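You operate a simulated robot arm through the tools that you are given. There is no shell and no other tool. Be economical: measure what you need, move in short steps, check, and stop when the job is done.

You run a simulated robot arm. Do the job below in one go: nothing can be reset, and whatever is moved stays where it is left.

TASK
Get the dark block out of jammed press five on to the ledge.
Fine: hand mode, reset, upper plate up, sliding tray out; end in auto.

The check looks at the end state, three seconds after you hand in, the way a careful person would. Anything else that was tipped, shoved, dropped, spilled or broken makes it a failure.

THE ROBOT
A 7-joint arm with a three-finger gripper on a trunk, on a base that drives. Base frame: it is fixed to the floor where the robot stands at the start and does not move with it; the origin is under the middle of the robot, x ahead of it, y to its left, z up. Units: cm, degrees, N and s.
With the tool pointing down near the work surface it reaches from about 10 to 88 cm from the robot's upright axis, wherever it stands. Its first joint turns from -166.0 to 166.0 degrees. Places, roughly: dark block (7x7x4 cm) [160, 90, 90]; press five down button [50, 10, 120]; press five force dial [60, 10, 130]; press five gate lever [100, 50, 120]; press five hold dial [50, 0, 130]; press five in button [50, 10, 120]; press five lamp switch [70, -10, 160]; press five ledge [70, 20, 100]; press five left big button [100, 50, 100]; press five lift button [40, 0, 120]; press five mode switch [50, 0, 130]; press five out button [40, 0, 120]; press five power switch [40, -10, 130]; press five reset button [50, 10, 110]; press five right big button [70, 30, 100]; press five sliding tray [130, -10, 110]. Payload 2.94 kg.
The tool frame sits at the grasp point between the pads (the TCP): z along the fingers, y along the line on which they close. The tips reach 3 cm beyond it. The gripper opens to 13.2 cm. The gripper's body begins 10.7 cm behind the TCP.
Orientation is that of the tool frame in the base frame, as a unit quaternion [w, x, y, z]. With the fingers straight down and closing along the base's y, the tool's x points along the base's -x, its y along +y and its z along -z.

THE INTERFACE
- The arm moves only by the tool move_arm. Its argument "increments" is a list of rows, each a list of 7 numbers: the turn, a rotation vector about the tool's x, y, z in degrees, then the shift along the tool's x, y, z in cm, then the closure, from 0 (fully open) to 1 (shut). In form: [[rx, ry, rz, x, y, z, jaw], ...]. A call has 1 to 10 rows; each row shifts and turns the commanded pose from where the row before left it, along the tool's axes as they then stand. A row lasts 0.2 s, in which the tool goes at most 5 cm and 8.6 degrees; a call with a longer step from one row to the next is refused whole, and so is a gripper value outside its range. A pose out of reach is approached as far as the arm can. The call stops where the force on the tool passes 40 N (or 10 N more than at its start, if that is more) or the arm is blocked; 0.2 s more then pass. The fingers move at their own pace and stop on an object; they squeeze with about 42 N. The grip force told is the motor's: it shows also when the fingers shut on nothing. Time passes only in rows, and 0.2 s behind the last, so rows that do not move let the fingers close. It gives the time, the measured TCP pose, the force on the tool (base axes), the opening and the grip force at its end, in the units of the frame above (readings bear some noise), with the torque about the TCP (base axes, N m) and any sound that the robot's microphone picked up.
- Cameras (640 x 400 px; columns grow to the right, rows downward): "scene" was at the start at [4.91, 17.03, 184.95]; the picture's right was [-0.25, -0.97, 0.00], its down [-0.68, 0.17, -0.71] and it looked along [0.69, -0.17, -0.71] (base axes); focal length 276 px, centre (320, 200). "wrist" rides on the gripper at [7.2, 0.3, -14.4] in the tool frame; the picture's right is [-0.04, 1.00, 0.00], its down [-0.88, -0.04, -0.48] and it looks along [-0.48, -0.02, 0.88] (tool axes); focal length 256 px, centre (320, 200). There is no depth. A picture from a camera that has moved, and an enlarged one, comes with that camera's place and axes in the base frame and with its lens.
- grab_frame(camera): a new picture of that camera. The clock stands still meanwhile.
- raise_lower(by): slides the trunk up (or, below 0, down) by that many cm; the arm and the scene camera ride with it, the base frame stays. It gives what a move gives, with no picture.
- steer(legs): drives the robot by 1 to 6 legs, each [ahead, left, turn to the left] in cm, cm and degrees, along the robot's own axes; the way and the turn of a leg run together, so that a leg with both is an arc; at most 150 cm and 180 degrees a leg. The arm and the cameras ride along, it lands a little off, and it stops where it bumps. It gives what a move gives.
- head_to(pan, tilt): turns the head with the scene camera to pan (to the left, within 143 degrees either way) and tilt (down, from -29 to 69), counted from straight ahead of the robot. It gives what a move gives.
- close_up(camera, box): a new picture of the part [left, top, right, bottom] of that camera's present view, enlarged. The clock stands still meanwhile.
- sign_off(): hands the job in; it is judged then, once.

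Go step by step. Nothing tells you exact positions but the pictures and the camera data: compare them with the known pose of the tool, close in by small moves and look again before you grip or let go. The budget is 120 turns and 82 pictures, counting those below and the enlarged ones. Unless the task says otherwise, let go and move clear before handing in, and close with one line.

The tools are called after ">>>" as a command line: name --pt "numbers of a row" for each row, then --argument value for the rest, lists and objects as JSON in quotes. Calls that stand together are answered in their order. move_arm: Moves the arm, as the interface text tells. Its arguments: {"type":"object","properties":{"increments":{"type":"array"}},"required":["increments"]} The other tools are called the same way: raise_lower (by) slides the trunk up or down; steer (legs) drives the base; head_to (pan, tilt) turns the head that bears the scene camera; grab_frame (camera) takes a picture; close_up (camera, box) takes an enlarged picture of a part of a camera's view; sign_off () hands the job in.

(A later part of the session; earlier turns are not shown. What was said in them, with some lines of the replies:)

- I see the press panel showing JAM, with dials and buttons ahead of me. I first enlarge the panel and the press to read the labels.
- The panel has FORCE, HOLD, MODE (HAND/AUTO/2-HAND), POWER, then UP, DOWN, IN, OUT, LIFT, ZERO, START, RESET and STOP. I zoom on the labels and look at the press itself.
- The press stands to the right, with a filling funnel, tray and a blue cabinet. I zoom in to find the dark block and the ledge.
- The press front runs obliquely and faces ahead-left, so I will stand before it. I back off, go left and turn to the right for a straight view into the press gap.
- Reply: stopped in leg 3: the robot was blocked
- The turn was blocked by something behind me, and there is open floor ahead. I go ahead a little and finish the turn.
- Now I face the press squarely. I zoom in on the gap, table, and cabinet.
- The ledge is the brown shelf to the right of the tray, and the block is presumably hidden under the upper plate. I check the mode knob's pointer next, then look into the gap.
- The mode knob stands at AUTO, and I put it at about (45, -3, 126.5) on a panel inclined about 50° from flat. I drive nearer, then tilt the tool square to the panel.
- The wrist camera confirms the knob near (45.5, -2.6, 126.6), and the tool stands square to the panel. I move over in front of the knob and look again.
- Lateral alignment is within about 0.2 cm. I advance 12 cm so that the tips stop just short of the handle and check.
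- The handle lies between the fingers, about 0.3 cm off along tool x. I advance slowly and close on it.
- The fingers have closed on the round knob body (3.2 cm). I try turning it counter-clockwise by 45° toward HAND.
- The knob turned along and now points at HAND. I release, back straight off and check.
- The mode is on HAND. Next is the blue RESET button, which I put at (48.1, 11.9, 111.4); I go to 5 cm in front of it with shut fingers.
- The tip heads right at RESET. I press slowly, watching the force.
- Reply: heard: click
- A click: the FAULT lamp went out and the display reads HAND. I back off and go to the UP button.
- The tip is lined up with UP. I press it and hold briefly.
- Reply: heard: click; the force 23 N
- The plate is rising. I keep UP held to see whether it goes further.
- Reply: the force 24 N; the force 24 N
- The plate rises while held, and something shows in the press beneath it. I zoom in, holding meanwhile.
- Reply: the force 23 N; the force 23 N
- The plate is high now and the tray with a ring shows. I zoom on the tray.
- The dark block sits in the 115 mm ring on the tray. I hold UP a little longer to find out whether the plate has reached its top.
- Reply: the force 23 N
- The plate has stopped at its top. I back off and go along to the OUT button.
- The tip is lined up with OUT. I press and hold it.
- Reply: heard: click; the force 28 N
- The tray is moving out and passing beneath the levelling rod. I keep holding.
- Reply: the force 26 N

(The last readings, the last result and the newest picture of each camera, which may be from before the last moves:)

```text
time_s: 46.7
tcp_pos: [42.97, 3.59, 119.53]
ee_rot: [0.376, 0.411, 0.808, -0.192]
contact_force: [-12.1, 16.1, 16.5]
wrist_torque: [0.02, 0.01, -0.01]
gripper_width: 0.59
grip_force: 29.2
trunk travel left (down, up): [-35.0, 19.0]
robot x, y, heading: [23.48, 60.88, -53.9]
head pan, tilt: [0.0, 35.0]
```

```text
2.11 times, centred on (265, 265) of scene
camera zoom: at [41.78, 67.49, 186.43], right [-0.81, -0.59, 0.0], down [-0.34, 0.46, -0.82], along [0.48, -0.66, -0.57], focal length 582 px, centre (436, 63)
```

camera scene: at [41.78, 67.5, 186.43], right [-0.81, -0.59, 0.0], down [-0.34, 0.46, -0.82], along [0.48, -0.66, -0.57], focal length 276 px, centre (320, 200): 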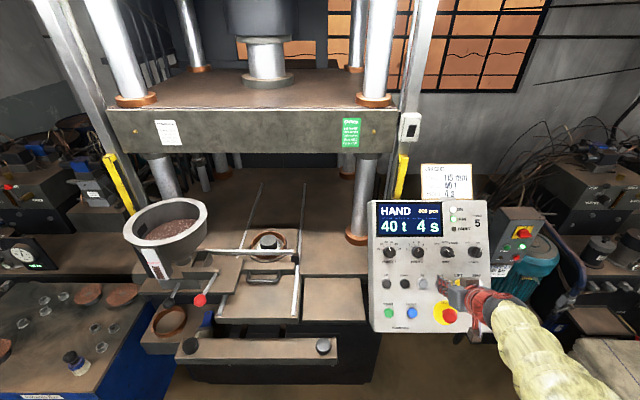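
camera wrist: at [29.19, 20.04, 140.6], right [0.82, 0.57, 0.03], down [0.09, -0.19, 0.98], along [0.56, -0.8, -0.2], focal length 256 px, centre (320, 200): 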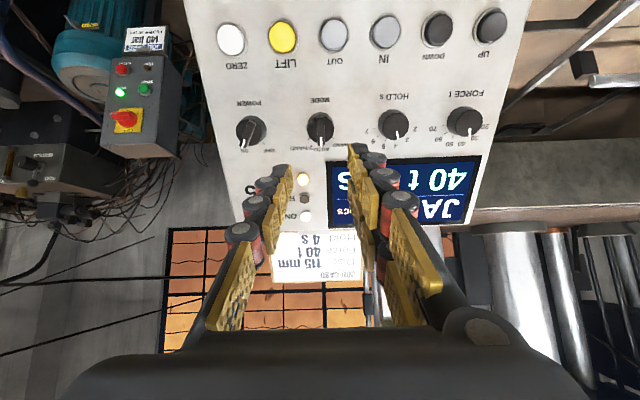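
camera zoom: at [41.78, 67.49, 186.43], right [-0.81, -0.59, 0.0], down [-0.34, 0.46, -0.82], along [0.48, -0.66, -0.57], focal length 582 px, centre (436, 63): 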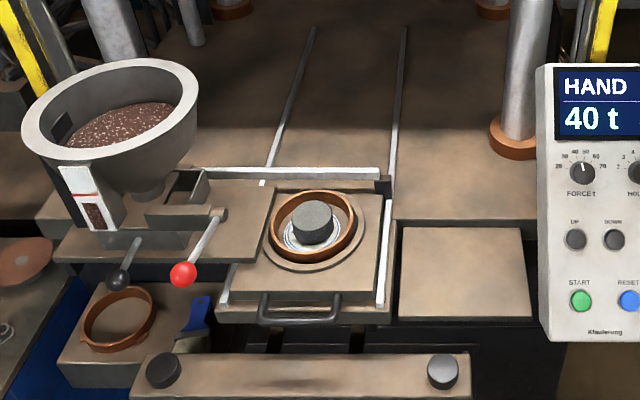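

The tray is out and the block stands free in the ring, at about (94, 29, 113). I release OUT, back away and turn the tool to point down.

>>> move_arm --pt "0 0 0 0 0 0 1" --pt "0 0 0 0 0 -2.7 1" --pt "0 0 0 0 0 -4.5 1" --pt "0 0 0 0 0 -4.5 1" --pt "0 8.4 0 0 0 -2 1" --pt "0 8.4 0 0 0 -2 1" --pt "0 8.4 0 0 0 -2 0.5" --pt "0 8.4 0 0 0 -2 0.5" --pt "0 8.4 0 0 0 -2 0.5" --pt "0 7.6 0 0 0 -2 0.5"

>>> close_up --camera "scene" --box '[130, 170, 400, 360]'

```text
time_s: 48.9
tcp_pos: [34.51, 14.99, 137.0]
ee_rot: [0.0, 0.454, 0.891, 0.0]
contact_force: [-0.5, -0.8, 0.4]
wrist_torque: [0.04, 0.0, -0.01]
gripper_width: 6.6
grip_force: 0.3
trunk travel left (down, up): [-35.0, 19.0]
robot x, y, heading: [23.43, 60.86, -53.8]
head pan, tilt: [0.0, 35.0]
```

```text
2.11 times, centred on (265, 265) of scene
camera zoom: at [42.07, 67.0, 186.41], right [-0.81, -0.59, 0.0], down [-0.34, 0.46, -0.82], along [0.48, -0.66, -0.57], focal length 582 px, centre (436, 63)
```

zoom: 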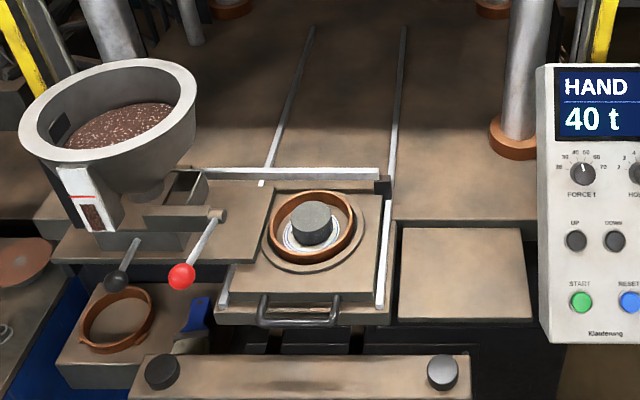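

Tool is pointing down. I go left past the panel and then forward to above the tray.

>>> move_arm --pt "0 0 0 0 4.7 0 0.4" --pt "0 0 0 0 4.7 0 0.4" --pt "0 0 0 0 4.7 0 0.4" --pt "0 0 0 0 4.7 0 0.4" --pt "0 0 0 0 4.7 0 0.4" --pt "0 0 0 0 4.7 0 0.4" --pt "0 0 0 0 4.7 0 0.4" --pt "0 0 0 0 4.7 0 0.4" --pt "0 0 0 0 4.7 0 0.4" --pt "0 0 0 0 4.7 0 0.4"

>>> move_arm --pt "0 0 0 0 4.7 0 0.4" --pt "0 0 0 -3.5 3 0 0.4" --pt "0 0 0 -4.5 0 0 0.4" --pt "0 0 0 -4.5 0 0 0.4" --pt "0 0 0 -4.5 0 0 0.4"

>>> grab_frame --camera "wrist"

>>> grab_frame --camera "scene"

```text
time_s: 51.1
tcp_pos: [72.61, 42.84, 136.9]
ee_rot: [0.002, 0.453, 0.892, -0.002]
contact_force: [0.0, -0.5, 0.2]
wrist_torque: [-0.01, 0.05, 0.01]
gripper_width: 7.91
grip_force: 0.1
trunk travel left (down, up): [-35.0, 19.0]
robot x, y, heading: [23.4, 59.95, -53.8]
head pan, tilt: [0.0, 35.0]
```

```text
time_s: 52.3
tcp_pos: [88.72, 33.58, 136.94]
ee_rot: [0.001, 0.452, 0.892, -0.002]
contact_force: [-0.2, 0.4, -0.2]
wrist_torque: [0.02, -0.01, 0.01]
gripper_width: 7.91
grip_force: 0.1
trunk travel left (down, up): [-35.0, 19.0]
robot x, y, heading: [23.06, 60.81, -53.8]
head pan, tilt: [0.0, 35.0]
```

```text
41 pictures are left
camera wrist: at [84.75, 39.7, 151.29], right [0.83, 0.55, 0.0], down [0.49, -0.73, 0.48], along [0.26, -0.4, -0.88], focal length 256 px, centre (320, 200)
```

wrist: 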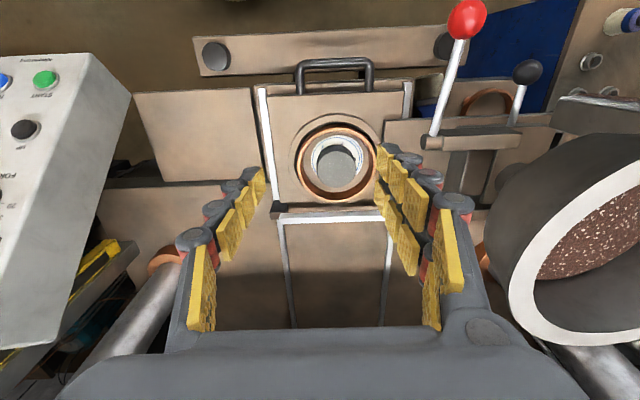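

```text
40 pictures are left
camera scene: at [42.22, 66.99, 186.39], right [-0.81, -0.59, 0.0], down [-0.34, 0.46, -0.82], along [0.48, -0.66, -0.57], focal length 276 px, centre (320, 200)
```

scene: 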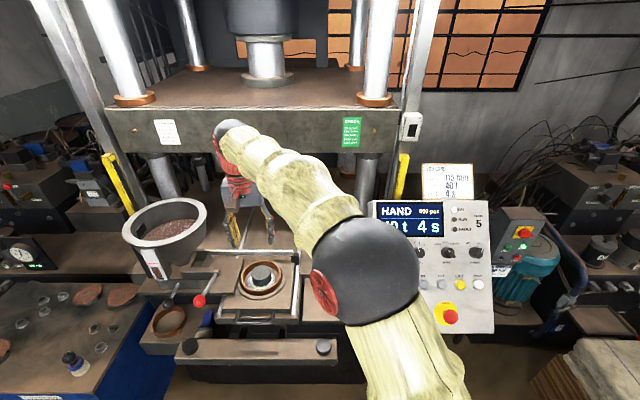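

Both views put the block's top near (96, 29, 112). I move above it, descend part way and look.

>>> move_arm --pt "0 0 0 -3.9 1.5 0 0.36" --pt "0 0 0 -3.9 1.5 0 0.36" --pt "0 0 0 0 0 4.5 0.36" --pt "0 0 0 0 0 4.5 0.36" --pt "0 0 0 0 0 4 0.36"

>>> close_up --camera "wrist" --box '[160, 60, 480, 260]'

>>> close_up --camera "scene" --box '[180, 180, 340, 340]'

```text
time_s: 53.5
tcp_pos: [95.9, 29.21, 124.14]
ee_rot: [0.004, 0.453, 0.892, -0.002]
contact_force: [-0.2, -0.8, 0.4]
wrist_torque: [-0.02, 0.01, 0.0]
gripper_width: 8.44
grip_force: 0.0
trunk travel left (down, up): [-35.0, 19.0]
robot x, y, heading: [23.58, 60.28, -53.7]
head pan, tilt: [0.0, 35.0]
```

```text
2.00 times, centred on (320, 160) of wrist
camera zoom: at [91.79, 35.37, 138.45], right [0.83, 0.55, 0.0], down [0.49, -0.73, 0.48], along [0.27, -0.4, -0.88], focal length 512 px, centre (320, 280)
```

zoom: 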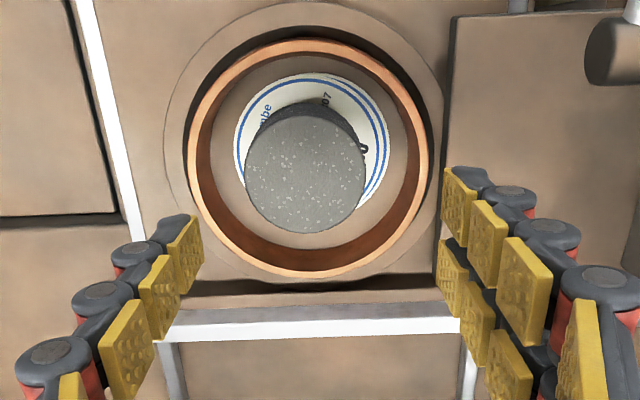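

```text
2.50 times, centred on (260, 260) of scene
camera zoom: at [42.13, 67.09, 186.4], right [-0.81, -0.59, 0.0], down [-0.34, 0.46, -0.82], along [0.48, -0.66, -0.57], focal length 691 px, centre (470, 50)
```

zoom: 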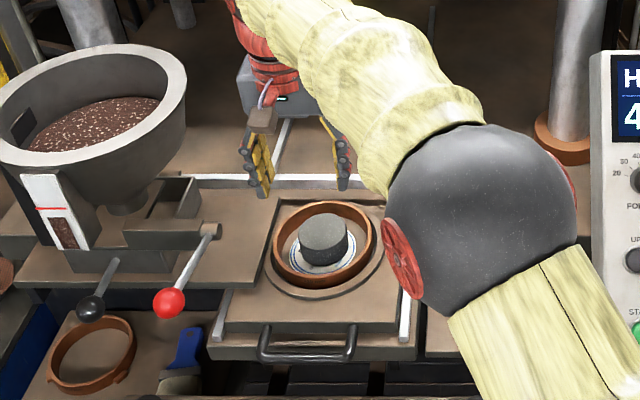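

Refined: block's top centre is at about (96.5, 26.8, 109). I shift by that and descend to just above it.

>>> move_arm --pt "0 0 0 -2.2 -0.9 0 0.36" --pt "0 0 0 0 0 4 0.36" --pt "0 0 0 0 0 4 0.36"

>>> close_up --camera "wrist" --box '[160, 60, 480, 260]'

>>> close_up --camera "scene" --box '[180, 180, 340, 340]'

```text
time_s: 54.3
tcp_pos: [96.39, 26.68, 116.09]
ee_rot: [0.002, 0.452, 0.892, -0.001]
contact_force: [0.0, 0.0, -0.1]
wrist_torque: [0.02, 0.01, 0.0]
gripper_width: 8.45
grip_force: 0.0
trunk travel left (down, up): [-35.0, 19.0]
robot x, y, heading: [23.27, 60.88, -53.8]
head pan, tilt: [0.0, 35.0]
```

```text
2.00 times, centred on (320, 160) of wrist
camera zoom: at [92.39, 32.83, 130.37], right [0.83, 0.55, 0.0], down [0.49, -0.73, 0.48], along [0.27, -0.4, -0.88], focal length 512 px, centre (320, 280)
```

zoom: 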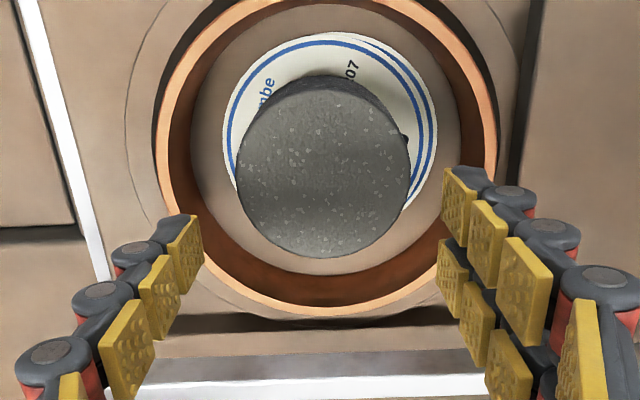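

```text
2.50 times, centred on (260, 260) of scene
camera zoom: at [42.18, 67.06, 186.39], right [-0.81, -0.59, 0.0], down [-0.34, 0.46, -0.82], along [0.48, -0.66, -0.57], focal length 691 px, centre (470, 50)
```

zoom: 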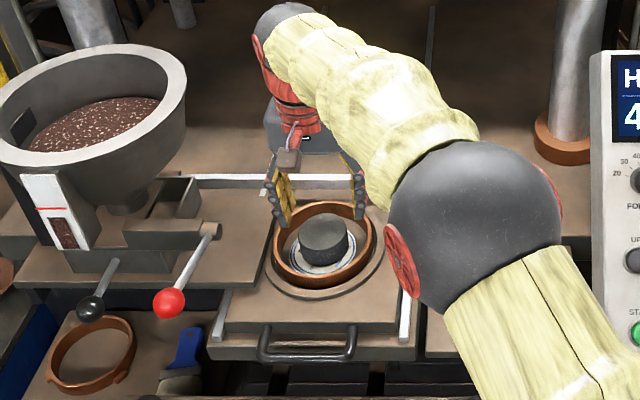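

The block is about 0.6 cm along tool x from centre; its top is near z 110. I correct, lower the fingers around it inside the ring, and check before gripping.

>>> move_arm --pt "0 0 0 0.6 0.15 0 0.36" --pt "0 0 0 0 0 2 0.36" --pt "0 0 0 0 0 2 0.36" --pt "0 0 0 0 0 1.5 0.36"

>>> close_up --camera "wrist" --box '[160, 60, 480, 260]'

>>> close_up --camera "scene" --box '[220, 200, 320, 300]'

```text
time_s: 55.3
tcp_pos: [96.06, 27.35, 110.91]
ee_rot: [0.003, 0.452, 0.892, -0.002]
contact_force: [1.2, 0.4, 4.9]
wrist_torque: [0.15, -0.16, -0.01]
gripper_width: 8.51
grip_force: 0.6
trunk travel left (down, up): [-35.0, 19.0]
robot x, y, heading: [23.21, 60.48, -53.7]
head pan, tilt: [0.0, 35.0]
```

```text
2.00 times, centred on (320, 160) of wrist
camera zoom: at [92.1, 33.48, 125.07], right [0.83, 0.55, 0.0], down [0.49, -0.73, 0.48], along [0.27, -0.4, -0.88], focal length 512 px, centre (320, 280)
```

zoom: 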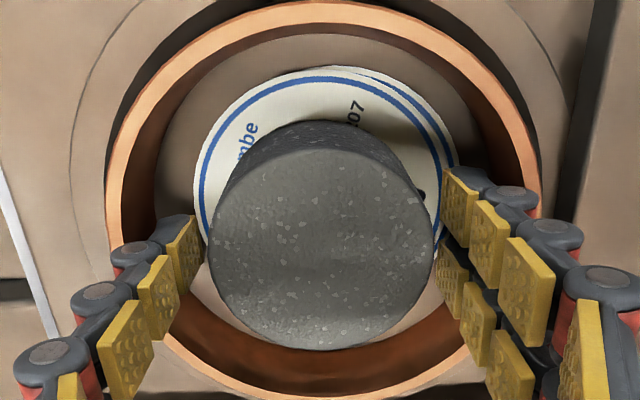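

```text
4.00 times, centred on (270, 250) of scene
camera zoom: at [42.02, 67.16, 186.42], right [-0.81, -0.59, 0.0], down [-0.34, 0.46, -0.82], along [0.48, -0.66, -0.57], focal length 1105 px, centre (520, 0)
```

zoom: 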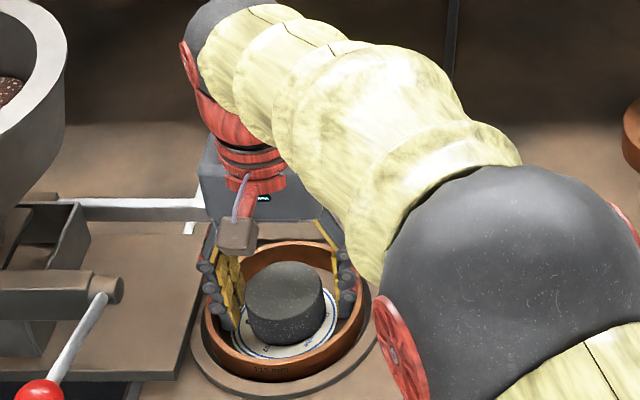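

A slight touch below (5 N) and the block is still some 0.6 cm along +x. I rise 0.6, shift, and close gently.

>>> move_arm --pt "0 0 0 0 0 -0.6 0.36" --pt "0 0 0 0.6 0.1 0 0.36" --pt "0 0 0 0 0 0 0.42" --pt "0 0 0 0 0 0 0.47" --pt "0 0 0 0 0 0 0.52" --pt "0 0 0 0 0 0 0.6" --pt "0 0 0 0 0 0 0.6"

>>> close_up --camera "wrist" --box '[160, 60, 480, 260]'

```text
time_s: 56.9
tcp_pos: [95.87, 27.9, 111.3]
ee_rot: [0.003, 0.452, 0.892, -0.002]
contact_force: [-0.5, 0.3, 4.1]
wrist_torque: [-0.01, -0.01, -0.02]
gripper_width: 6.42
grip_force: 41.8
trunk travel left (down, up): [-35.0, 19.0]
robot x, y, heading: [23.61, 60.78, -53.8]
head pan, tilt: [0.0, 35.0]
```

```text
2.00 times, centred on (320, 160) of wrist
camera zoom: at [91.79, 34.0, 125.58], right [0.83, 0.55, 0.0], down [0.49, -0.73, 0.48], along [0.27, -0.4, -0.88], focal length 512 px, centre (320, 280)
```

zoom: 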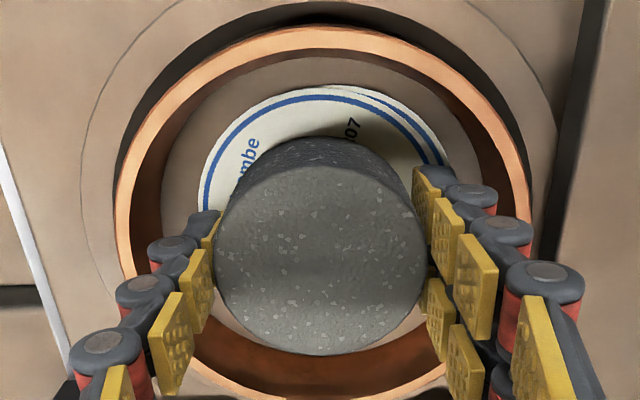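

Gripped at 6.4 cm with 42 N. I lift slowly and check that only the block comes.

>>> move_arm --pt "0 0 0 0 0 -0.5 0.6" --pt "0 0 0 0 0 -1 0.6" --pt "0 0 0 0 0 -2 0.6" --pt "0 0 0 0 0 -2.5 0.6" --pt "0 0 0 0 0 0 0.6"

>>> close_up --camera "wrist" --box '[160, 60, 480, 260]'

>>> close_up --camera "scene" --box '[220, 180, 360, 320]'

```text
time_s: 58.1
tcp_pos: [95.92, 27.88, 117.15]
ee_rot: [0.001, 0.453, 0.892, -0.001]
contact_force: [0.0, -0.2, -3.0]
wrist_torque: [-0.01, -0.04, 0.02]
gripper_width: 6.42
grip_force: 42.1
trunk travel left (down, up): [-35.0, 19.0]
robot x, y, heading: [23.4, 60.4, -53.8]
head pan, tilt: [0.0, 35.0]
```

```text
2.00 times, centred on (320, 160) of wrist
camera zoom: at [91.86, 33.98, 131.49], right [0.83, 0.55, 0.0], down [0.49, -0.73, 0.48], along [0.27, -0.4, -0.88], focal length 512 px, centre (320, 280)
```

zoom: 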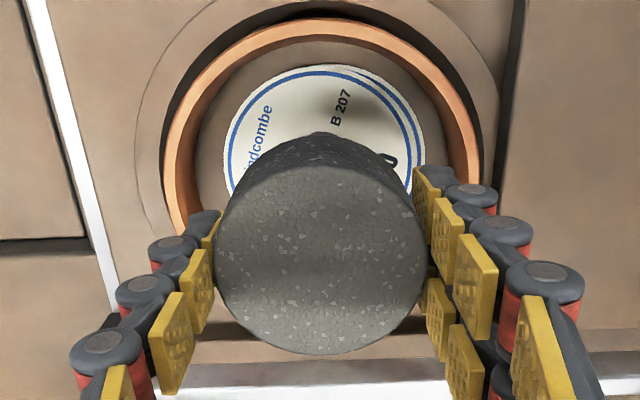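

```text
2.86 times, centred on (290, 250) of scene
camera zoom: at [42.13, 67.09, 186.4], right [-0.81, -0.59, 0.0], down [-0.34, 0.46, -0.82], along [0.48, -0.66, -0.57], focal length 790 px, centre (406, 57)
```

zoom: 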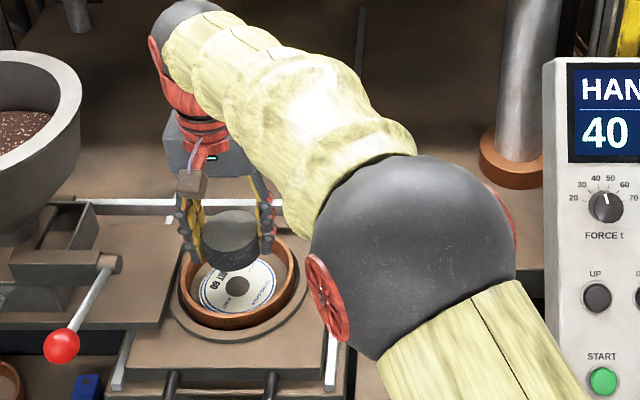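

The block alone is up; the printed label stays in the mould. The ledge centre is near (72.7, 17.4, 104.6), so I raise a bit and carry it over there.

>>> move_arm --pt "0 0 0 0 0 -4 0.6" --pt "0 0 0 0 0 -4 0.6" --pt "0 0 0 0 -3.9 0 0.6" --pt "0 0 0 1 -3.9 0 0.6" --pt "0 0 0 1.4 -3.9 0 0.6" --pt "0 0 0 1.4 -3.9 0 0.6" --pt "0 0 0 1.4 -3.9 0 0.6" --pt "0 0 0 0 -3.9 0 0.6"

>>> grab_frame --camera "wrist"

>>> grab_frame --camera "scene"

```text
time_s: 59.9
tcp_pos: [73.78, 18.24, 125.16]
ee_rot: [0.002, 0.452, 0.892, 0.0]
contact_force: [-0.4, 0.2, -3.3]
wrist_torque: [0.01, -0.04, 0.03]
gripper_width: 6.43
grip_force: 41.6
trunk travel left (down, up): [-35.0, 19.0]
robot x, y, heading: [23.3, 60.99, -53.6]
head pan, tilt: [0.0, 35.0]
```

```text
30 pictures are left
camera wrist: at [69.77, 24.32, 139.48], right [0.83, 0.55, 0.0], down [0.49, -0.73, 0.48], along [0.27, -0.4, -0.88], focal length 256 px, centre (320, 200)
```

wrist: 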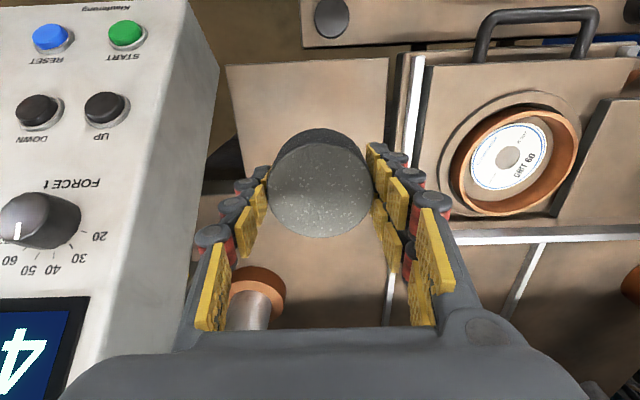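

```text
29 pictures are left
camera scene: at [42.0, 67.02, 186.42], right [-0.81, -0.59, 0.0], down [-0.34, 0.46, -0.82], along [0.48, -0.66, -0.57], focal length 276 px, centre (320, 200)
```

scene: 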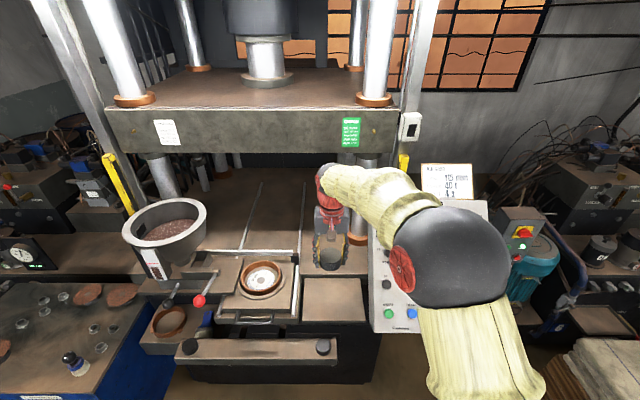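

The block hangs over the ledge, within 1.5 cm of its centre. I lower it, the last part in small steps.

>>> move_arm --pt "0 0 0 0 0 4.5 0.6" --pt "0 0 0 0 0 4.5 0.6" --pt "0 0 0 0 0 3.5 0.6" --pt "0 0 0 0 0 1 0.6" --pt "0 0 0 0 0 0 0.6"

>>> close_up --camera "scene" --box '[280, 210, 400, 330]'

```text
time_s: 61.1
tcp_pos: [73.93, 18.13, 111.71]
ee_rot: [0.002, 0.452, 0.892, 0.0]
contact_force: [-0.7, -0.4, -2.8]
wrist_torque: [0.0, -0.04, -0.02]
gripper_width: 6.41
grip_force: 42.0
trunk travel left (down, up): [-35.0, 19.0]
robot x, y, heading: [23.1, 60.63, -54.1]
head pan, tilt: [0.0, 35.0]
```

```text
3.33 times, centred on (340, 270) of scene
camera zoom: at [42.08, 67.1, 186.41], right [-0.81, -0.59, 0.0], down [-0.34, 0.46, -0.82], along [0.48, -0.66, -0.57], focal length 921 px, centre (253, -33)
```

zoom: 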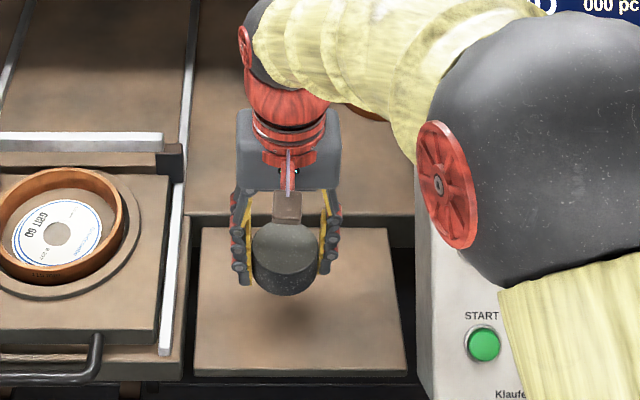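

The block is well over the ledge. I lower on in half-centimetre steps.

>>> move_arm --pt "0 0 0 0 0 1 0.6" --pt "0 0 0 0 0 1 0.6" --pt "0 0 0 0 0 0.6 0.6" --pt "0 0 0 0 0 0 0.6"

>>> move_arm --pt "0 0 0 0 0 0.4 0.6" --pt "0 0 0 0 0 0 0.6"

>>> move_arm --pt "0 0 0 0 0 0.4 0.6" --pt "0 0 0 0 0 0 0.6"

```text
time_s: 62.1
tcp_pos: [73.83, 18.29, 108.94]
ee_rot: [0.002, 0.452, 0.892, -0.001]
contact_force: [-0.5, -0.4, -3.7]
wrist_torque: [0.01, 0.0, 0.01]
gripper_width: 6.42
grip_force: 41.8
trunk travel left (down, up): [-35.0, 19.0]
robot x, y, heading: [23.26, 60.56, -54.1]
head pan, tilt: [0.0, 35.0]
```

```text
time_s: 62.7
tcp_pos: [73.9, 18.18, 108.7]
ee_rot: [0.003, 0.453, 0.892, -0.002]
contact_force: [-0.7, -1.2, -3.4]
wrist_torque: [0.01, -0.01, -0.01]
gripper_width: 6.45
grip_force: 42.1
trunk travel left (down, up): [-35.0, 19.0]
robot x, y, heading: [22.91, 60.22, -53.8]
head pan, tilt: [0.0, 35.0]
```

```text
time_s: 63.3
tcp_pos: [73.98, 18.15, 108.21]
ee_rot: [0.003, 0.452, 0.892, -0.001]
contact_force: [0.1, 0.6, -3.0]
wrist_torque: [-0.02, 0.0, -0.01]
gripper_width: 6.43
grip_force: 42.5
trunk travel left (down, up): [-35.0, 19.0]
robot x, y, heading: [23.32, 60.96, -53.8]
head pan, tilt: [0.0, 35.0]
```

No touch yet, so I look and continue in small steps.

>>> move_arm --pt "0 0 0 0 0 0.4 0.6" --pt "0 0 0 0 0 0 0.6"

>>> move_arm --pt "0 0 0 0 0 0.4 0.6" --pt "0 0 0 0 0 0 0.6"

>>> close_up --camera "scene" --box '[280, 210, 400, 330]'

```text
time_s: 63.9
tcp_pos: [73.89, 18.13, 107.88]
ee_rot: [0.002, 0.452, 0.892, -0.001]
contact_force: [0.1, 1.0, -2.6]
wrist_torque: [0.03, -0.01, 0.02]
gripper_width: 6.4
grip_force: 42.0
trunk travel left (down, up): [-35.0, 19.0]
robot x, y, heading: [23.31, 60.66, -53.9]
head pan, tilt: [0.0, 35.0]
```

```text
time_s: 64.5
tcp_pos: [73.94, 18.24, 107.58]
ee_rot: [0.002, 0.452, 0.892, -0.001]
contact_force: [0.5, 0.1, -3.1]
wrist_torque: [0.0, -0.01, 0.01]
gripper_width: 6.38
grip_force: 41.3
trunk travel left (down, up): [-35.0, 19.0]
robot x, y, heading: [23.29, 60.53, -53.9]
head pan, tilt: [0.0, 35.0]
```

```text
3.33 times, centred on (340, 270) of scene
camera zoom: at [42.08, 67.09, 186.41], right [-0.81, -0.59, 0.0], down [-0.34, 0.46, -0.82], along [0.48, -0.66, -0.57], focal length 921 px, centre (253, -33)
```

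zoom: 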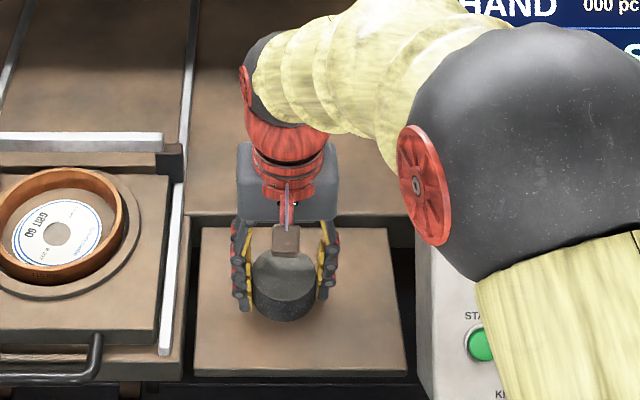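

Still hanging a little above. I go on down.

>>> move_arm --pt "0 0 0 0 0 0.4 0.6" --pt "0 0 0 0 0 0 0.6"

>>> move_arm --pt "0 0 0 0 0 0.3 0.6" --pt "0 0 0 0 0 0 0.6"

>>> move_arm --pt "0 0 0 0 0 0.3 0.6" --pt "0 0 0 0 0 0 0.6"

```text
time_s: 65.1
tcp_pos: [73.98, 18.27, 107.06]
ee_rot: [0.002, 0.452, 0.892, -0.001]
contact_force: [-0.7, 0.5, -2.6]
wrist_torque: [-0.01, 0.01, 0.05]
gripper_width: 6.39
grip_force: 42.1
trunk travel left (down, up): [-35.0, 19.0]
robot x, y, heading: [23.03, 60.4, -54.0]
head pan, tilt: [0.0, 35.0]
```

```text
time_s: 65.7
tcp_pos: [73.89, 18.28, 106.68]
ee_rot: [0.002, 0.452, 0.892, -0.001]
contact_force: [-0.5, -0.2, -2.3]
wrist_torque: [-0.03, 0.03, 0.02]
gripper_width: 6.4
grip_force: 41.8
trunk travel left (down, up): [-35.0, 19.0]
robot x, y, heading: [22.98, 60.49, -54.0]
head pan, tilt: [0.0, 35.0]
```

```text
time_s: 66.3
tcp_pos: [73.82, 18.2, 106.44]
ee_rot: [0.003, 0.453, 0.892, -0.001]
contact_force: [0.1, -0.1, -2.9]
wrist_torque: [0.0, 0.02, 0.01]
gripper_width: 6.37
grip_force: 42.6
trunk travel left (down, up): [-35.0, 19.0]
robot x, y, heading: [23.87, 61.11, -54.0]
head pan, tilt: [0.0, 35.0]
```

No contact yet at this height. I continue down in 0.3 cm steps.

>>> move_arm --pt "0 0 0 0 0 0.3 0.6" --pt "0 0 0 0 0 0 0.6"

>>> move_arm --pt "0 0 0 0 0 0.3 0.6" --pt "0 0 0 0 0 0 0.6"

>>> close_up --camera "scene" --box '[300, 250, 380, 330]'

```text
time_s: 66.9
tcp_pos: [73.82, 18.2, 106.08]
ee_rot: [0.002, 0.452, 0.892, -0.001]
contact_force: [0.1, -0.2, -2.5]
wrist_torque: [-0.01, 0.01, 0.03]
gripper_width: 6.44
grip_force: 41.9
trunk travel left (down, up): [-35.0, 19.0]
robot x, y, heading: [23.18, 60.31, -54.0]
head pan, tilt: [0.0, 35.0]
```

```text
time_s: 67.5
tcp_pos: [73.93, 18.13, 105.91]
ee_rot: [0.003, 0.453, 0.892, -0.001]
contact_force: [0.0, -0.5, 2.6]
wrist_torque: [-0.09, 0.12, -0.02]
gripper_width: 6.44
grip_force: 41.7
trunk travel left (down, up): [-35.0, 19.0]
robot x, y, heading: [23.89, 60.66, -54.1]
head pan, tilt: [0.0, 35.0]
```

```text
5.00 times, centred on (340, 290) of scene
camera zoom: at [42.04, 67.12, 186.41], right [-0.81, -0.59, 0.0], down [-0.34, 0.46, -0.82], along [0.48, -0.66, -0.57], focal length 1382 px, centre (220, -250)
```

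zoom: 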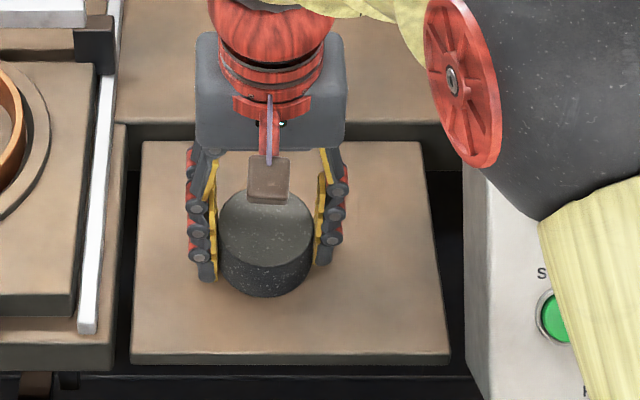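

The block touches the ledge now (the force went up by 5 N). I let go and rise straight up.

>>> move_arm --pt "0 0 0 0 0 0 0.5" --pt "0 0 0 0 0 0 0.42" --pt "0 0 0 0 0 0 0.36" --pt "0 0 0 0 0 0 0.36" --pt "0 0 0 0 0 -2 0.36" --pt "0 0 0 0 0 -4 0.36" --pt "0 0 0 0 0 -4.5 0.36" --pt "0 0 0 0 0 -4.5 0.36" --pt "0 0 0 0 0 -4.5 0.36" --pt "0 0 0 0 0 -4.5 0.36"

>>> move_arm --pt "0 0 0 0 0 -4.5 0.6" --pt "0 0 0 4.5 0 -2 0.7" --pt "0 0 0 4.5 0 0 0.7" --pt "0 0 0 4.5 0 0 0.7" --pt "0 0 0 4.5 0 0 0.7"

>>> grab_frame --camera "scene"

```text
time_s: 69.7
tcp_pos: [73.54, 18.3, 130.03]
ee_rot: [0.003, 0.453, 0.892, -0.001]
contact_force: [-0.2, 0.4, 0.4]
wrist_torque: [-0.06, -0.05, -0.01]
gripper_width: 8.46
grip_force: 0.0
trunk travel left (down, up): [-35.0, 19.0]
robot x, y, heading: [23.44, 60.7, -53.7]
head pan, tilt: [0.0, 35.0]
```

```text
time_s: 70.9
tcp_pos: [62.95, 33.11, 136.35]
ee_rot: [0.004, 0.453, 0.892, -0.001]
contact_force: [0.3, 0.6, 0.2]
wrist_torque: [-0.03, -0.05, -0.01]
gripper_width: 3.97
grip_force: 0.1
trunk travel left (down, up): [-35.0, 19.0]
robot x, y, heading: [23.11, 61.09, -53.8]
head pan, tilt: [0.0, 35.0]
```

```text
25 pictures are left
camera scene: at [41.93, 67.23, 186.42], right [-0.81, -0.59, 0.0], down [-0.34, 0.46, -0.82], along [0.48, -0.66, -0.57], focal length 276 px, centre (320, 200)
```

scene: 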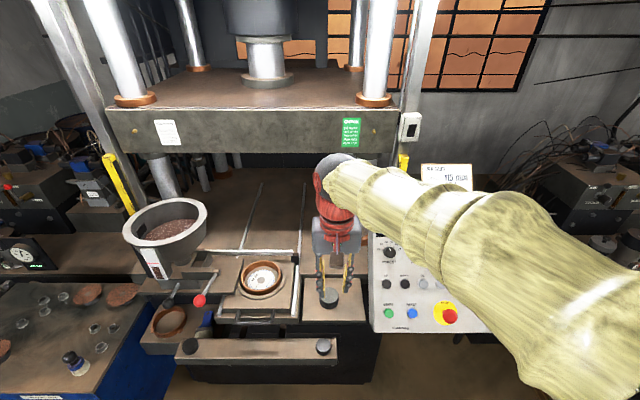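

The block stands on the ledge and the fingers are clear. Now I go back to the mode knob to put it to AUTO.

>>> move_arm --pt "0 -8.5 0 0 0 0 0.7" --pt "0 -8.5 0 0 0 0 0.7" --pt "0 -8.5 0 0 0 0 0.7" --pt "0 -8.5 0 0 0 0 0.7" --pt "0 -8.5 0 0 0 0 0.7" --pt "0 -7.5 0 0 0 0 0.7" --pt "0 0 0 0 -4.4 0 0.7" --pt "0 0 0 0 -4.4 0 0.7" --pt "0 0 0 0 -4.4 0 0.7" --pt "0 0 0 0 -4.4 0 0.7"

>>> move_arm --pt "0 0 0 -1.2 -4.4 0 0.7" --pt "0 0 0 -1.2 -4.4 0 0.7" --pt "0 0 0 -1.2 -4.4 0 0.7" --pt "0 0 0 -1 -4.4 0 0.7" --pt "0 0 0 0 0 2.7 0.7"

>>> grab_frame --camera "wrist"

```text
time_s: 73.1
tcp_pos: [48.85, 22.63, 136.21]
ee_rot: [0.379, 0.412, 0.806, -0.193]
contact_force: [-0.5, 0.2, -0.3]
wrist_torque: [-0.02, 0.03, -0.02]
gripper_width: 3.99
grip_force: 0.1
trunk travel left (down, up): [-35.0, 19.0]
robot x, y, heading: [22.83, 60.56, -53.7]
head pan, tilt: [0.0, 35.0]
```

```text
time_s: 74.3
tcp_pos: [37.75, 7.95, 138.26]
ee_rot: [0.38, 0.409, 0.807, -0.193]
contact_force: [0.0, -0.3, 0.5]
wrist_torque: [0.03, -0.01, 0.03]
gripper_width: 3.92
grip_force: 0.0
trunk travel left (down, up): [-35.0, 19.0]
robot x, y, heading: [23.27, 60.28, -53.7]
head pan, tilt: [0.0, 35.0]
```

```text
24 pictures are left
camera wrist: at [28.72, 20.88, 141.82], right [0.82, 0.57, 0.03], down [0.08, -0.18, 0.98], along [0.56, -0.8, -0.2], focal length 256 px, centre (320, 200)
```

wrist: 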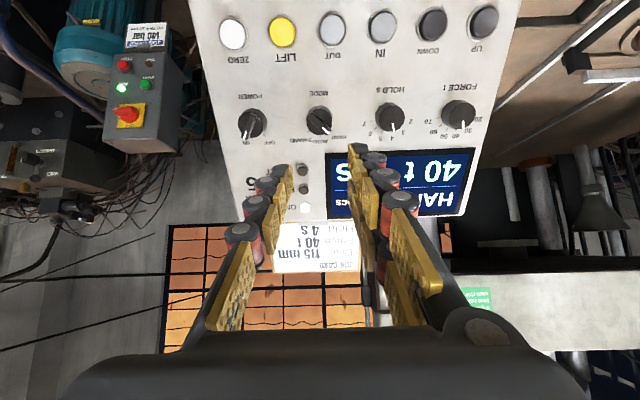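

Aligned again with the knob. I rotate the tool by -45° to match the handle and advance 11.5 cm.

>>> move_arm --pt "0 0 -7.5 0.28 0 0 0.68" --pt "0 0 -7.5 0 0 0 0.68" --pt "0 0 -7.5 0 0 0 0.68" --pt "0 0 -7.5 0 0 0 0.68" --pt "0 0 -7.5 0 0 0 0.68" --pt "0 0 -7.5 0 0 0 0.68" --pt "0 0 0 0 0 4 0.68" --pt "0 0 0 0 0 4 0.68" --pt "0 0 0 0 0 3.5 0.68"

>>> close_up --camera "wrist" --box '[220, 40, 420, 240]'

```text
time_s: 76.3
tcp_pos: [42.84, 0.89, 130.45]
ee_rot: [0.276, 0.07, 0.902, -0.324]
contact_force: [0.6, -0.8, -0.2]
wrist_torque: [0.0, 0.03, 0.02]
gripper_width: 4.21
grip_force: 0.1
trunk travel left (down, up): [-35.0, 19.0]
robot x, y, heading: [23.25, 60.66, -53.8]
head pan, tilt: [0.0, 35.0]
```

```text
2.00 times, centred on (320, 140) of wrist
camera zoom: at [30.37, 9.73, 135.55], right [0.34, 0.78, -0.52], down [0.51, 0.31, 0.8], along [0.79, -0.54, -0.29], focal length 512 px, centre (320, 320)
```

zoom: 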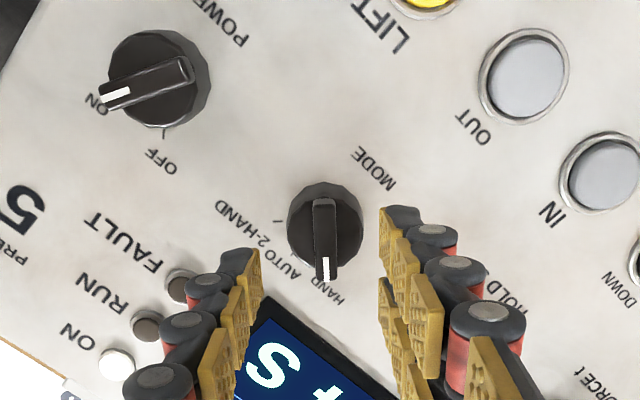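

The handle lies between the fingers. I advance, close and turn clockwise by 45° to AUTO.

>>> move_arm --pt "0 0 0 0 0.1 2 0.68" --pt "0 0 0 0 0 1.3 0.68" --pt "0 0 0 0 0 0.9 0.68" --pt "0 0 0 0 0 0 0.85" --pt "0 0 0 0 0 0 1" --pt "0 0 0 0 0 0 1" --pt "0 0 0 0 0 0 1"

>>> move_arm --pt "0 0 7.5 0 0 0 1" --pt "0 0 7.5 0 0 0 1" --pt "0 0 7.5 0 0 0 1" --pt "0 0 7.5 0 0 0 1" --pt "0 0 7.5 0 0 0 1" --pt "0 0 7.5 0 0 0 1" --pt "0 0 0 0 0 0 1"

>>> close_up --camera "wrist" --box '[220, 40, 420, 240]'

```text
time_s: 77.9
tcp_pos: [44.73, -1.47, 127.73]
ee_rot: [0.276, 0.069, 0.903, -0.323]
contact_force: [1.6, 3.4, -5.0]
wrist_torque: [0.16, 0.02, 0.04]
gripper_width: 3.15
grip_force: 44.5
trunk travel left (down, up): [-35.0, 19.0]
robot x, y, heading: [23.28, 60.39, -53.9]
head pan, tilt: [0.0, 35.0]
```

```text
time_s: 79.5
tcp_pos: [44.6, -1.63, 127.87]
ee_rot: [0.379, 0.411, 0.807, -0.192]
contact_force: [-5.5, -3.1, -5.5]
wrist_torque: [-0.02, 0.3, -0.29]
gripper_width: 3.16
grip_force: 45.3
trunk travel left (down, up): [-35.0, 19.0]
robot x, y, heading: [23.17, 60.54, -54.1]
head pan, tilt: [0.0, 35.0]
```

```text
2.00 times, centred on (320, 140) of wrist
camera zoom: at [35.68, 11.3, 131.4], right [0.82, 0.57, 0.03], down [0.08, -0.18, 0.98], along [0.56, -0.8, -0.2], focal length 512 px, centre (320, 320)
```

zoom: 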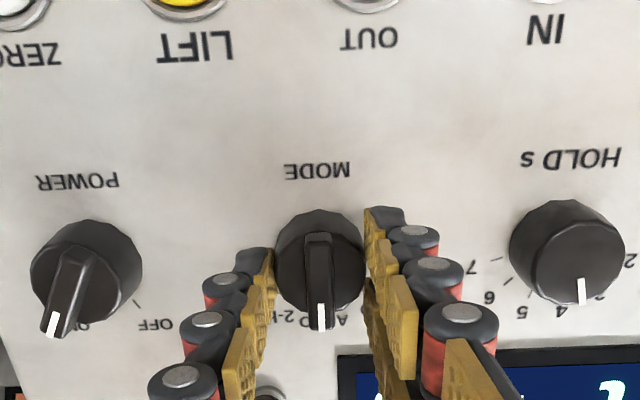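

The knob points straight at AUTO again. I let go, back off and check the display and the whole press.

>>> move_arm --pt "0 0 0 0 0 0 0.8" --pt "0 0 0 0 0 0 0.7" --pt "0 0 0 0 0 0 0.68" --pt "0 0 0 0 0 -3 0.68" --pt "0 0 0 0 0 -4.5 0.68" --pt "0 0 0 0 0 -4.5 0.68" --pt "0 0 0 0 0 -4.5 0.68" --pt "0 0 0 0 0 -4.5 0.68"

>>> close_up --camera "wrist" --box '[200, 40, 520, 240]'

>>> grab_frame --camera "scene"

>>> close_up --camera "scene" --box '[200, 220, 440, 370]'

```text
time_s: 81.3
tcp_pos: [35.11, 11.83, 141.26]
ee_rot: [0.379, 0.411, 0.806, -0.194]
contact_force: [0.2, -0.6, 0.8]
wrist_torque: [-0.03, 0.02, -0.02]
gripper_width: 4.25
grip_force: 0.1
trunk travel left (down, up): [-35.0, 19.0]
robot x, y, heading: [23.29, 60.26, -54.1]
head pan, tilt: [0.0, 35.0]
```

```text
2.00 times, centred on (360, 140) of wrist
camera zoom: at [26.18, 24.64, 144.87], right [0.82, 0.57, 0.03], down [0.08, -0.18, 0.98], along [0.56, -0.8, -0.2], focal length 512 px, centre (240, 320)
```

zoom: 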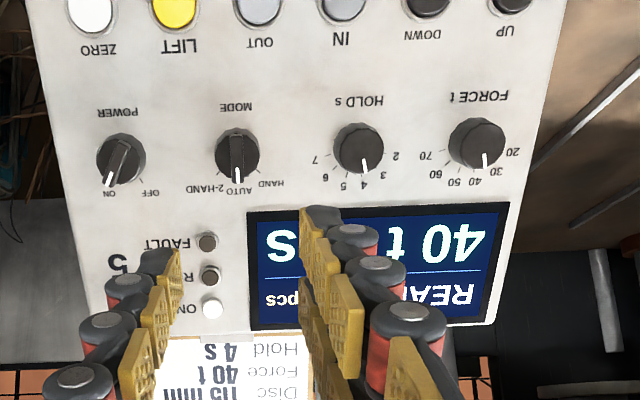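

```text
20 pictures are left
camera scene: at [42.02, 67.24, 186.41], right [-0.81, -0.59, 0.0], down [-0.34, 0.46, -0.82], along [0.48, -0.66, -0.57], focal length 276 px, centre (320, 200)
```

scene: 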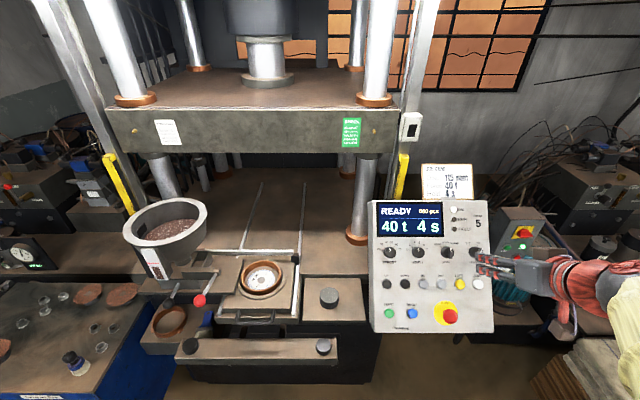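

```text
2.67 times, centred on (320, 295) of scene
camera zoom: at [42.02, 67.24, 186.41], right [-0.81, -0.59, 0.0], down [-0.34, 0.46, -0.82], along [0.48, -0.66, -0.57], focal length 737 px, centre (320, -53)
```

zoom: 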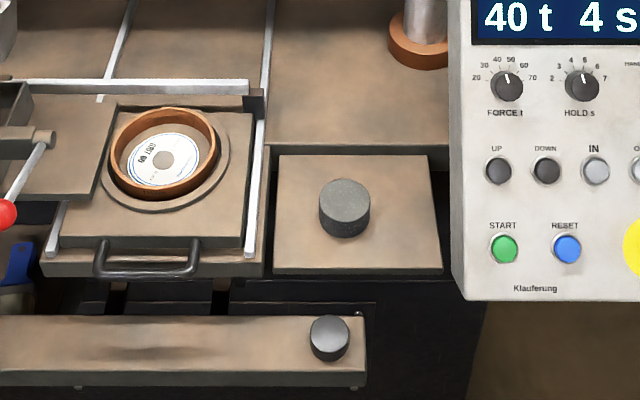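

The display reads READY, the mode is AUTO, the block is on the ledge and the tray and plate are out and up. I glance behind at what stopped my early turn.

>>> head_to --pan -143 --tilt 40

>>> grab_frame --camera "scene"

```text
time_s: 83.6
tcp_pos: [35.15, 11.62, 141.16]
ee_rot: [0.379, 0.41, 0.807, -0.192]
contact_force: [0.6, 1.0, 0.1]
wrist_torque: [-0.01, 0.06, -0.01]
gripper_width: 4.22
grip_force: 0.0
trunk travel left (down, up): [-35.0, 19.0]
robot x, y, heading: [23.3, 60.72, -54.0]
head pan, tilt: [-143.0, 40.0]
```

```text
18 pictures are left
camera scene: at [28.69, 76.7, 185.66], right [0.29, 0.96, 0.0], down [0.62, -0.19, -0.77], along [-0.73, 0.22, -0.64], focal length 276 px, centre (320, 200)
```

scene: 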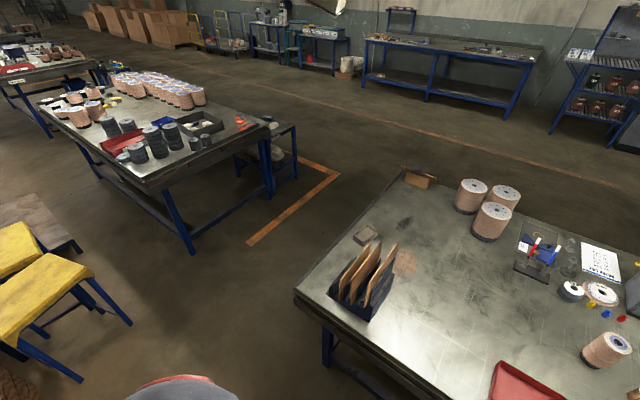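

What stopped me was the corner of a heavy bench, and everything on it is still standing. The job is done, so I hand it in.

>>> sign_off

```text
The job is handed in.
```

The dark block from press five is on the ledge. The upper plate is up, the sliding tray is out, the fault is reset, and the press is in AUTO showing READY at 40 t and 4 s. While driving I bumped the bench behind me once; nothing on it looked disturbed.
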